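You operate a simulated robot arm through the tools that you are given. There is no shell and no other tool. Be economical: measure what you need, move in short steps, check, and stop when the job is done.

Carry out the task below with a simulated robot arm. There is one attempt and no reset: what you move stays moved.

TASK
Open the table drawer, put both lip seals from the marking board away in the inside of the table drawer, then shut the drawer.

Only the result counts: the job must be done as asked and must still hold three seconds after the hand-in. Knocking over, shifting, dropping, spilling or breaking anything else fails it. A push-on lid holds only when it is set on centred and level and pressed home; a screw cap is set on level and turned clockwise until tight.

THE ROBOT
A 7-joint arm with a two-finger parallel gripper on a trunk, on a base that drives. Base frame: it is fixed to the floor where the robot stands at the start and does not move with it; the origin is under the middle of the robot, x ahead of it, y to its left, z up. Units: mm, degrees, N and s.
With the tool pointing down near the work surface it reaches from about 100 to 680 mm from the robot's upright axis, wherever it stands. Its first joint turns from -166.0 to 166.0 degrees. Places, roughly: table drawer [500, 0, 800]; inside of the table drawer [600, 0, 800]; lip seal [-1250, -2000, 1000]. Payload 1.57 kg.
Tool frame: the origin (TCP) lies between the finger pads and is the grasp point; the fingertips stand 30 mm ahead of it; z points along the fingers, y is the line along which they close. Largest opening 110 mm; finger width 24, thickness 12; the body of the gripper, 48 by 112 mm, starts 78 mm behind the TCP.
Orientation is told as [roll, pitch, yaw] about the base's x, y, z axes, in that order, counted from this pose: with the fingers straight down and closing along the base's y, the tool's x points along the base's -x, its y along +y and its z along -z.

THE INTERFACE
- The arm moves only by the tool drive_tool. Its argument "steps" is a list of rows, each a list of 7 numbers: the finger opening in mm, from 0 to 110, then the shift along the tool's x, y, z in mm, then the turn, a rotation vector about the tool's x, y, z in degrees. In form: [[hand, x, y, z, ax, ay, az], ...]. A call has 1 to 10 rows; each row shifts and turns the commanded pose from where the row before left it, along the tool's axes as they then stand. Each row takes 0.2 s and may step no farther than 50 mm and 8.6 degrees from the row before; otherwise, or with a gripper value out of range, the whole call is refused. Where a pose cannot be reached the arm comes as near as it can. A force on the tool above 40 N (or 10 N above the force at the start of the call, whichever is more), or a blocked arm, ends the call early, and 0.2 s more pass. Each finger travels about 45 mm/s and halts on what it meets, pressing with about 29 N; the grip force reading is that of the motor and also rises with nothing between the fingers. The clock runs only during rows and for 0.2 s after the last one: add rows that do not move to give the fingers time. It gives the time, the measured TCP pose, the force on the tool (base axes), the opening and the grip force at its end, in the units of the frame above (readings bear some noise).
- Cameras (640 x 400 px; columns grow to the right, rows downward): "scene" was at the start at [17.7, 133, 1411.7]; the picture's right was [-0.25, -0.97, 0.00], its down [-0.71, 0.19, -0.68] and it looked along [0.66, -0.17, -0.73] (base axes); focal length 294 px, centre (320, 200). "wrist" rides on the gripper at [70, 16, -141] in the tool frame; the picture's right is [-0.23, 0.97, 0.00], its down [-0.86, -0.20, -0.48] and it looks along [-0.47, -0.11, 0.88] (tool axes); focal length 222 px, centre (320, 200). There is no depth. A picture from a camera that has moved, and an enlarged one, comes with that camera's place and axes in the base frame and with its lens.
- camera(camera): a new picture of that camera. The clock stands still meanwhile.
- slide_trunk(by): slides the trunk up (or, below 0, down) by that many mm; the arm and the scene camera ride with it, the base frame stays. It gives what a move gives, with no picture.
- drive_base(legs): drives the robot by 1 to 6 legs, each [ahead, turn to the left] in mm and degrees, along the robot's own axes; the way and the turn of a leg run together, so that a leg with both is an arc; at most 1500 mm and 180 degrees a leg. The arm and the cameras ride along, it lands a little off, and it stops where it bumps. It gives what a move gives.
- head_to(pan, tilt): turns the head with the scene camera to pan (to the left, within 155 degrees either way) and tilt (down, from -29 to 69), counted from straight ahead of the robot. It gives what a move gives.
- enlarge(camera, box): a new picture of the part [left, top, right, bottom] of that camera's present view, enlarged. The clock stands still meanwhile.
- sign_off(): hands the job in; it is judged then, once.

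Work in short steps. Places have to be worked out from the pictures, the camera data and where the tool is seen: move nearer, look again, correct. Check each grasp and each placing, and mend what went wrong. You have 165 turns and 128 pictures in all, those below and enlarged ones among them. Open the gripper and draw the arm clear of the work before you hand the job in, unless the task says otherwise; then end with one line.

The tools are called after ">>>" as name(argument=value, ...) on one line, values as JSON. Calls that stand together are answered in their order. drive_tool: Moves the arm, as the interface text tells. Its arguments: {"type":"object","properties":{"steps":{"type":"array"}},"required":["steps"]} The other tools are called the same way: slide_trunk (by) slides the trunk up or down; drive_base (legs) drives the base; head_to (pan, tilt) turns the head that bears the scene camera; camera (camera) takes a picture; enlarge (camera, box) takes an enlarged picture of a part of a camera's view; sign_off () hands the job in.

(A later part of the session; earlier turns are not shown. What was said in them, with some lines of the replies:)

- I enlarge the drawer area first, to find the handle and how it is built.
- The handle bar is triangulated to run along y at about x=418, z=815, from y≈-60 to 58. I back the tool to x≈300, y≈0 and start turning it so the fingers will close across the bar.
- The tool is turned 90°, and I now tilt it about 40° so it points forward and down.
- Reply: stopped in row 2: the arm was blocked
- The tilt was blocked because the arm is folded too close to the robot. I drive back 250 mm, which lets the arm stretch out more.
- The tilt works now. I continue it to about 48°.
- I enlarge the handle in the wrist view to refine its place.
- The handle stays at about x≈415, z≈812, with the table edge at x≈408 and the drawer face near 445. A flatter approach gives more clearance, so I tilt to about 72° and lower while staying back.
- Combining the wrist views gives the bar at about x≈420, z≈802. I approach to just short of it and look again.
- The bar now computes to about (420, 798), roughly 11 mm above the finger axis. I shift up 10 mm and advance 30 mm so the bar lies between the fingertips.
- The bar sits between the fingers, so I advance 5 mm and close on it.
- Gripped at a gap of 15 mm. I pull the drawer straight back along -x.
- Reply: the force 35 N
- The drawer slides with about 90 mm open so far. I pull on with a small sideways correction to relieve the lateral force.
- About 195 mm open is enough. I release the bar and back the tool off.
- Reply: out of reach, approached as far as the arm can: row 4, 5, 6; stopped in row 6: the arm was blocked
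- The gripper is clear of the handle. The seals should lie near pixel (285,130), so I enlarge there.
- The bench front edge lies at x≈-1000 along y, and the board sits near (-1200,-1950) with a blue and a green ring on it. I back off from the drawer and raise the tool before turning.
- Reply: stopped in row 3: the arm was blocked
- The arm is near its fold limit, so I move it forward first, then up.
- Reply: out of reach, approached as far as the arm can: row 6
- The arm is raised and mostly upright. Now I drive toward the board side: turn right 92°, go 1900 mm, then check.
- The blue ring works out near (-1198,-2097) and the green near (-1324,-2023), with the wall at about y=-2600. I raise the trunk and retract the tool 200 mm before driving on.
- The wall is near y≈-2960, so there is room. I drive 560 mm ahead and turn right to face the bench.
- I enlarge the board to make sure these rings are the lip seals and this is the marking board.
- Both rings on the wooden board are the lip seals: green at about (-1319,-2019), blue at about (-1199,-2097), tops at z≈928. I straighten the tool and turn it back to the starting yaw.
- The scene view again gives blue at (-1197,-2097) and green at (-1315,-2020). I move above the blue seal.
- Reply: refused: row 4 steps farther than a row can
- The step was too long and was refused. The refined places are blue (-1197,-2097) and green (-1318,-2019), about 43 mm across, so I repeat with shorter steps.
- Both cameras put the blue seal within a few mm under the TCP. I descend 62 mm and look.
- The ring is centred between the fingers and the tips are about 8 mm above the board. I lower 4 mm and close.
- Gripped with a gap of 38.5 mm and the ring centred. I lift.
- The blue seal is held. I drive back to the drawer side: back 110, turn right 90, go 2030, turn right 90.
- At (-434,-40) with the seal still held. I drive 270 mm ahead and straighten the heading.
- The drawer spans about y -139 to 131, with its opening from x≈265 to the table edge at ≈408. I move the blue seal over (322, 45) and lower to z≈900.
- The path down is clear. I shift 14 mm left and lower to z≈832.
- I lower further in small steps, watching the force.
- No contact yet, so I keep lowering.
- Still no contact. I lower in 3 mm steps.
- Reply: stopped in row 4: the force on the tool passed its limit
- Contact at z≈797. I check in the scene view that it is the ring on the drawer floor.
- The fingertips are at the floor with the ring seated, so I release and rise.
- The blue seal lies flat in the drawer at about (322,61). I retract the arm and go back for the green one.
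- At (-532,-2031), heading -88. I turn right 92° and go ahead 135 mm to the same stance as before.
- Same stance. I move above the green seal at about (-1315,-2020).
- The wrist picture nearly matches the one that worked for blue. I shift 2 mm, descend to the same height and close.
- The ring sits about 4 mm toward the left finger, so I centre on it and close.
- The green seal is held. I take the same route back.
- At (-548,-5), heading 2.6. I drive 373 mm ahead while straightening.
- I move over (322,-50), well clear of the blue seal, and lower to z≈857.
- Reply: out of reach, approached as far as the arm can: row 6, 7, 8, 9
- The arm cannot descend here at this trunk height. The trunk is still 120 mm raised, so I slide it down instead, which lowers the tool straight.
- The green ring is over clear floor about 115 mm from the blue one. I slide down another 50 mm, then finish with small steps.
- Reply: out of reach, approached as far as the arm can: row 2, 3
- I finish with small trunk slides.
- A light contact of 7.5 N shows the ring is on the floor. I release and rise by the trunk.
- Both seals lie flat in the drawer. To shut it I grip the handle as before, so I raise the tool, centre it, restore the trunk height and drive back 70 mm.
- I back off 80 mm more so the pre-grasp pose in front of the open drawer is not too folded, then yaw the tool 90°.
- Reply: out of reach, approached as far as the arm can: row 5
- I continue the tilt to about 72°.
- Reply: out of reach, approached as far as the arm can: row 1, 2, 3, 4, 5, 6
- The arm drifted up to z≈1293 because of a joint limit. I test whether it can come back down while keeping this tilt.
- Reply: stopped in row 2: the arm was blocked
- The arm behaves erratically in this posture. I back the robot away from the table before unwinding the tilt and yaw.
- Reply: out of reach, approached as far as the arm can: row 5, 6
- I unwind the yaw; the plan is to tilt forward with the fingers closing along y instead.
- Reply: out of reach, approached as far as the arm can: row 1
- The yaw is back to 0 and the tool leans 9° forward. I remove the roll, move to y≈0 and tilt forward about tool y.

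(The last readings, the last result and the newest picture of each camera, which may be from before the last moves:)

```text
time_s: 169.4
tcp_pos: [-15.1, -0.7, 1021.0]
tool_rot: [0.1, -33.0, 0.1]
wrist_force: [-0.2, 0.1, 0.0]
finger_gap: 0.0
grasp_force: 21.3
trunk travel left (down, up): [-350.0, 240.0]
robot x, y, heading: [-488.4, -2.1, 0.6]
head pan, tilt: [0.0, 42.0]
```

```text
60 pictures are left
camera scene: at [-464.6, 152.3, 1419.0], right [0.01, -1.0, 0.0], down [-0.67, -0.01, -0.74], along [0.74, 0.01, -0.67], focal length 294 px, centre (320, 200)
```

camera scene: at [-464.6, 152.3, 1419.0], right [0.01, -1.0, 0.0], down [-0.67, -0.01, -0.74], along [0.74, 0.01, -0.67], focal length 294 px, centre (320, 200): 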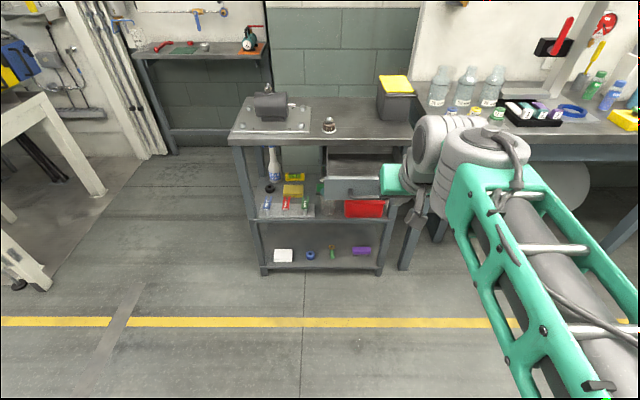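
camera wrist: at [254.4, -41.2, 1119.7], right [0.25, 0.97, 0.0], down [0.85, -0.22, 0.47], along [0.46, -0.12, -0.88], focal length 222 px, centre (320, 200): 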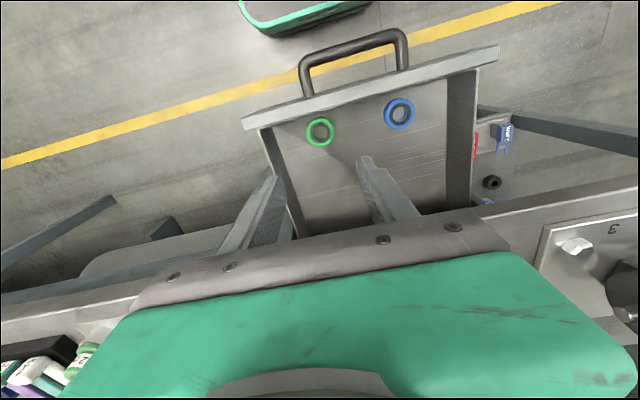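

This orientation works smoothly. I continue the tilt to about 73° and open the fingers so both tips will press on the bar symmetrically.

>>> drive_tool(steps=[[60, 0, 0, 0, 0, -8, 0], [60, 0, 0, 0, 0, -8, 0], [60, 0, 0, 0, 0, -8, 0], [60, 0, 0, 0, 0, -8, 0], [60, 0, 0, 0, 0, -8, 0], [60, 0, 0, 0, 0, 0, 0]])

```text
time_s: 170.4
tcp_pos: [-33.3, 1.4, 886.0]
tool_rot: [0.5, -48.7, 0.1]
wrist_force: [0.0, 0.0, 0.1]
finger_gap: 60.0
grasp_force: 0.1
trunk travel left (down, up): [-350.0, 240.0]
robot x, y, heading: [-489.9, -1.0, 0.5]
head pan, tilt: [0.0, 42.0]
stopped in row 5: the arm was blocked; the commanded pose is now the measured one
```

Blocked at 49°. I extend forward 110 mm and try to tilt further.

>>> drive_tool(steps=[[60, -24, 0, 27.5, 0, 0, 0], [60, -24, 0, 27.5, 0, 0, 0], [60, -24, 0, 27.5, 0, 0, 0], [60, 0, 0, 0, 0, -8, 0], [60, 0, 0, 0, 0, -8, 0], [60, 0, 0, 0, 0, -8, 0], [60, 0, 0, 0, 0, 0, 0]])

>>> camera(camera="scene")

```text
time_s: 172.1
tcp_pos: [76.3, 2.4, 887.0]
tool_rot: [0.7, -73.0, -0.3]
wrist_force: [0.4, 0.0, -0.4]
finger_gap: 60.0
grasp_force: 0.1
trunk travel left (down, up): [-350.0, 240.0]
robot x, y, heading: [-488.9, 0.3, 0.5]
head pan, tilt: [0.0, 42.0]
```

```text
59 pictures are left
camera scene: at [-464.2, 152.4, 1419.0], right [0.01, -1.0, 0.0], down [-0.67, -0.01, -0.74], along [0.74, 0.01, -0.67], focal length 294 px, centre (320, 200)
```

scene: 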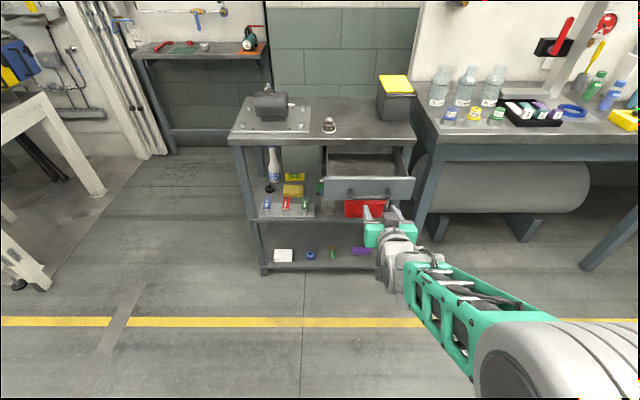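

Tilted 73° as wanted. I lower the trunk 78 mm to bring the tips to bar height and drive 95 mm ahead.

>>> slide_trunk(by=-78)

>>> drive_base(legs=[[95, 0]])

>>> camera(camera="wrist")

>>> enlarge(camera="scene", box=[290, 170, 450, 270])

```text
time_s: 173.2
tcp_pos: [77.0, 1.2, 809.0]
tool_rot: [0.8, -72.9, -0.5]
wrist_force: [0.0, -0.4, -0.6]
finger_gap: 59.8
grasp_force: 0.0
trunk travel left (down, up): [-272.0, 318.0]
robot x, y, heading: [-486.9, -3.6, 0.5]
head pan, tilt: [0.0, 42.0]
```

```text
time_s: 174.3
tcp_pos: [169.5, 2.2, 809.6]
tool_rot: [0.8, -73.0, -0.3]
wrist_force: [-0.1, 0.0, 0.5]
finger_gap: 59.9
grasp_force: 0.1
trunk travel left (down, up): [-272.0, 318.0]
robot x, y, heading: [-395.9, 0.2, 0.4]
head pan, tilt: [0.0, 42.0]
```

```text
58 pictures are left
camera wrist: at [12.9, 17.0, 782.8], right [0.06, 0.97, 0.22], down [-0.21, -0.2, 0.96], along [0.98, -0.1, 0.19], focal length 222 px, centre (320, 200)
```

wrist: 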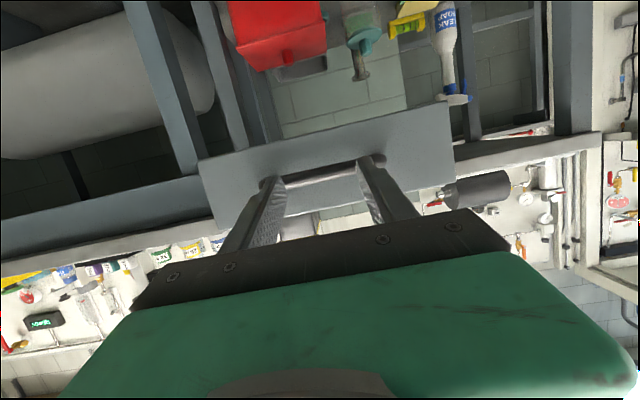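

```text
4.00 times, centred on (370, 220) of scene
camera zoom: at [-371.2, 153.1, 1341.0], right [0.01, -1.0, 0.0], down [-0.67, -0.01, -0.74], along [0.74, 0.01, -0.67], focal length 1176 px, centre (120, 120)
```

zoom: 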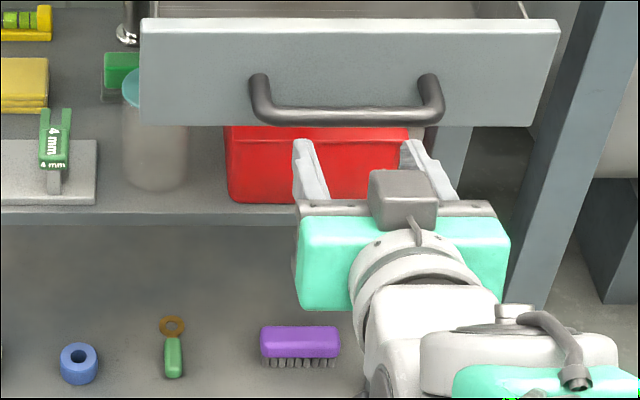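

The tips line up with the bar (z≈802 against tip 801). I narrow the opening to 30 and push by driving the base, 120 mm first.

>>> drive_tool(steps=[[30, 0, 0, 0, 0, 0, 0], [30, 0, 0, 0, 0, 0, 0]])

>>> drive_base(legs=[[100, 0]])

>>> camera(camera="wrist")

>>> enlarge(camera="scene", box=[270, 170, 470, 295])

```text
time_s: 174.9
tcp_pos: [170.3, 3.3, 808.8]
tool_rot: [0.8, -73.0, -0.3]
wrist_force: [0.1, -0.2, -1.0]
finger_gap: 30.1
grasp_force: 0.0
trunk travel left (down, up): [-272.0, 318.0]
robot x, y, heading: [-392.8, 0.0, 0.4]
head pan, tilt: [0.0, 42.0]
```

```text
time_s: 176.1
tcp_pos: [269.6, 4.5, 808.8]
tool_rot: [0.8, -73.0, -0.4]
wrist_force: [-0.9, 0.1, 0.6]
finger_gap: 30.0
grasp_force: 0.0
trunk travel left (down, up): [-272.0, 318.0]
robot x, y, heading: [-293.1, -0.4, 0.5]
head pan, tilt: [0.0, 42.0]
```

```text
56 pictures are left
camera wrist: at [112.8, 18.3, 782.7], right [0.06, 0.97, 0.22], down [-0.21, -0.2, 0.96], along [0.98, -0.1, 0.19], focal length 222 px, centre (320, 200)
```

wrist: 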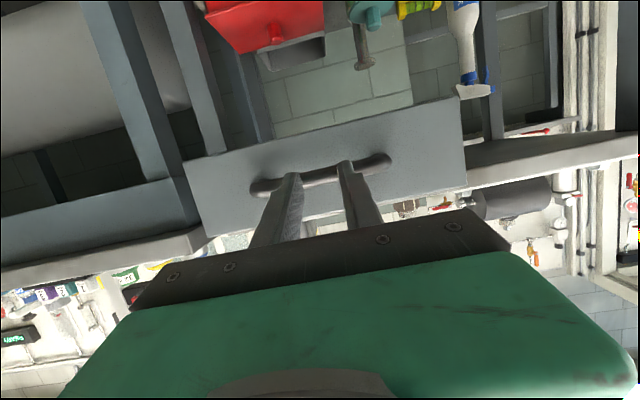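

```text
3.20 times, centred on (370, 232) of scene
camera zoom: at [-271.4, 154.1, 1341.0], right [0.01, -1.0, 0.0], down [-0.67, -0.01, -0.74], along [0.74, 0.01, -0.67], focal length 940 px, centre (160, 96)
```

zoom: 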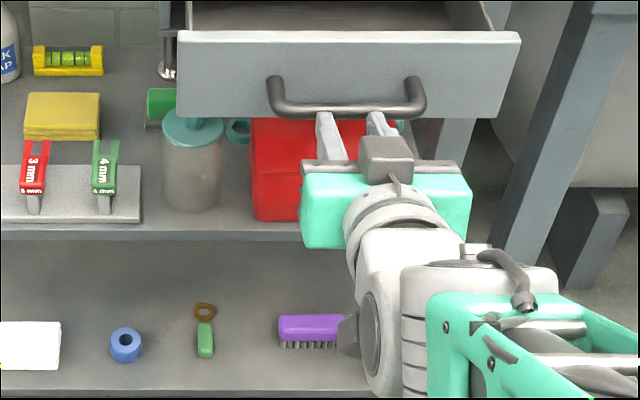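

The tips press on the bar and the drawer is moving in. I push 95 mm more with the base.

>>> drive_base(legs=[[95, 0]])

>>> enlarge(camera="scene", box=[270, 170, 470, 295])

```text
time_s: 177.2
tcp_pos: [363.9, 4.9, 809.5]
tool_rot: [0.9, -72.9, -0.5]
wrist_force: [-0.3, 0.6, -0.3]
finger_gap: 29.9
grasp_force: 0.1
trunk travel left (down, up): [-272.0, 318.0]
robot x, y, heading: [-199.5, -1.2, 0.5]
head pan, tilt: [0.0, 42.0]
```

```text
3.20 times, centred on (370, 232) of scene
camera zoom: at [-176.3, 154.9, 1341.0], right [0.01, -1.0, 0.0], down [-0.67, -0.01, -0.74], along [0.74, 0.01, -0.67], focal length 940 px, centre (160, 96)
```

zoom: 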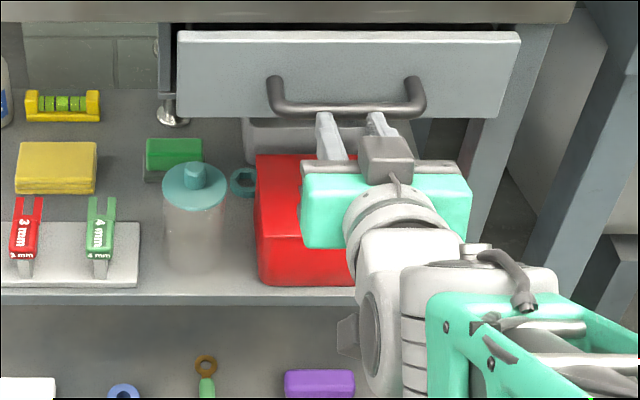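

Only about 20 mm remain. I finish with slow arm steps, watching the force.

>>> drive_tool(steps=[[30, -1.5, 0, 4.8, 0, 0, 0], [30, -1.5, 0, 4.8, 0, 0, 0], [30, -1.5, 0, 4.8, 0, 0, 0], [30, -1.2, 0, 3.8, 0, 0, 0], [30, 0, 0, 0, 0, 0, 0]])

>>> enlarge(camera="scene", box=[270, 150, 470, 275])

```text
time_s: 178.4
tcp_pos: [383.1, 4.5, 807.8]
tool_rot: [0.9, -73.1, -0.5]
wrist_force: [-1.0, -1.6, 0.0]
finger_gap: 29.5
grasp_force: 0.0
trunk travel left (down, up): [-272.0, 318.0]
robot x, y, heading: [-199.0, 0.8, 0.8]
head pan, tilt: [0.0, 42.0]
```

```text
3.20 times, centred on (370, 212) of scene
camera zoom: at [-176.2, 154.9, 1341.0], right [0.01, -1.0, 0.0], down [-0.67, -0.01, -0.74], along [0.74, 0.01, -0.67], focal length 940 px, centre (160, 160)
```

zoom: 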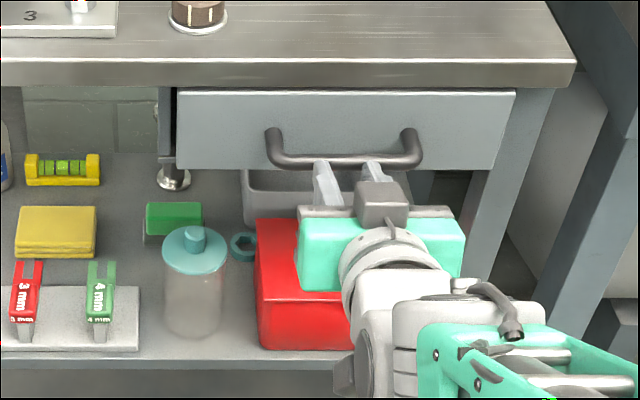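

Nearly shut with no end force yet, so I continue slowly.

>>> drive_tool(steps=[[30, -0.9, 0, 2.9, 0, 0, 0], [30, -0.9, 0, 2.9, 0, 0, 0], [30, -0.9, 0, 2.9, 0, 0, 0], [30, 0, 0, 0, 0, 0, 0]])

```text
time_s: 179.1
tcp_pos: [385.0, 5.7, 807.7]
tool_rot: [0.9, -73.0, -0.6]
wrist_force: [-29.1, -0.7, 12.6]
finger_gap: 29.4
grasp_force: 0.1
trunk travel left (down, up): [-272.0, 318.0]
robot x, y, heading: [-201.3, -2.2, 0.5]
head pan, tilt: [0.0, 42.0]
stopped in row 3: the force on the tool passed its limit (the readings are from after the stop); the commanded pose is now the measured one
```

The end stop is reached with -29 N at tip x≈414, the bar's original place. I back the base away gently and check that the drawer stays shut.

>>> drive_tool(steps=[[30, 1.5, 0, -4.8, 0, 0, 0], [30, 3, 0, -9.6, 0, 0, 0], [30, 0, 0, 0, 0, 0, 0]])

>>> drive_base(legs=[[-250, 0]])

>>> camera(camera="scene")

>>> enlarge(camera="scene", box=[270, 110, 470, 235])

```text
time_s: 179.8
tcp_pos: [373.3, 6.1, 806.0]
tool_rot: [0.9, -72.7, -0.4]
wrist_force: [-0.9, -0.3, -0.4]
finger_gap: 29.9
grasp_force: 0.0
trunk travel left (down, up): [-272.0, 318.0]
robot x, y, heading: [-202.1, 2.3, 0.3]
head pan, tilt: [0.0, 42.0]
```

```text
time_s: 181.7
tcp_pos: [122.2, 3.0, 806.0]
tool_rot: [0.9, -72.8, -0.6]
wrist_force: [-0.1, -0.6, -0.3]
finger_gap: 30.1
grasp_force: 0.1
trunk travel left (down, up): [-272.0, 318.0]
robot x, y, heading: [-453.2, -3.1, 0.4]
head pan, tilt: [0.0, 42.0]
```

```text
52 pictures are left
camera scene: at [-428.3, 152.7, 1341.0], right [0.01, -1.0, 0.0], down [-0.67, -0.01, -0.74], along [0.74, 0.01, -0.67], focal length 294 px, centre (320, 200)
```

scene: 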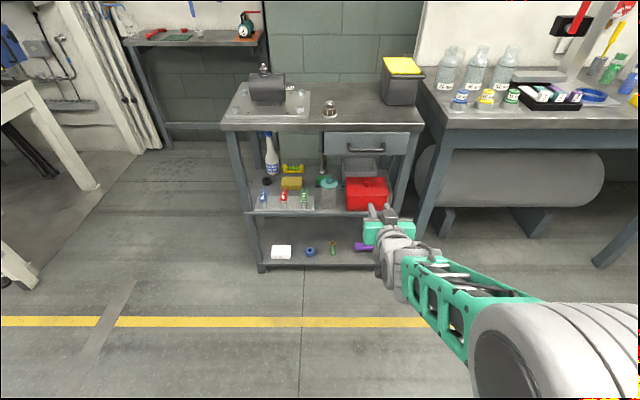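

```text
3.20 times, centred on (370, 172) of scene
camera zoom: at [-428.3, 152.7, 1341.0], right [0.01, -1.0, 0.0], down [-0.67, -0.01, -0.74], along [0.74, 0.01, -0.67], focal length 940 px, centre (160, 288)
```

zoom: 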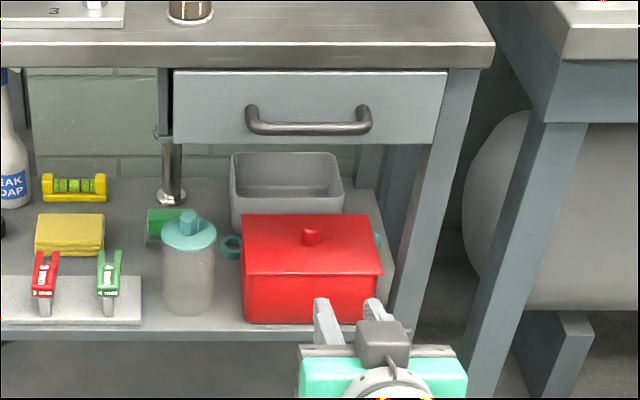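

The drawer is shut, nothing else has moved, and the arm is clear. I open the gripper fully and then hand in.

>>> drive_tool(steps=[[100, 0, 0, 0, 0, 0, 0], [100, 0, 0, 0, 0, 0, 0], [100, 0, 0, 0, 0, 0, 0], [100, 0, 0, 0, 0, 0, 0]])

>>> enlarge(camera="scene", box=[310, 110, 430, 185])

```text
time_s: 182.7
tcp_pos: [120.3, 3.0, 807.9]
tool_rot: [0.9, -72.6, -0.5]
wrist_force: [-0.3, -0.2, 0.8]
finger_gap: 99.9
grasp_force: 0.0
trunk travel left (down, up): [-272.0, 318.0]
robot x, y, heading: [-451.0, -1.3, 0.4]
head pan, tilt: [0.0, 42.0]
```

```text
5.33 times, centred on (370, 148) of scene
camera zoom: at [-428.5, 152.7, 1341.0], right [0.01, -1.0, 0.0], down [-0.67, -0.01, -0.74], along [0.74, 0.01, -0.67], focal length 1567 px, centre (53, 480)
```

zoom: 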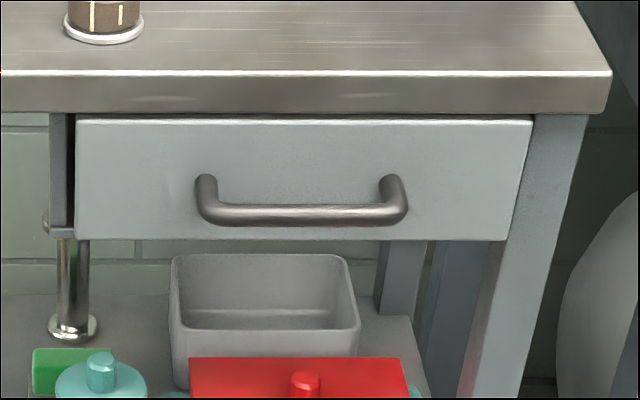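

The drawer sits flush under the table top, so I hand the job in.

>>> sign_off()

```text
The job is handed in.
```

Both lip seals, blue and green, are in the table drawer; the drawer is shut, the gripper open and the arm clear, and the job has been handed in.
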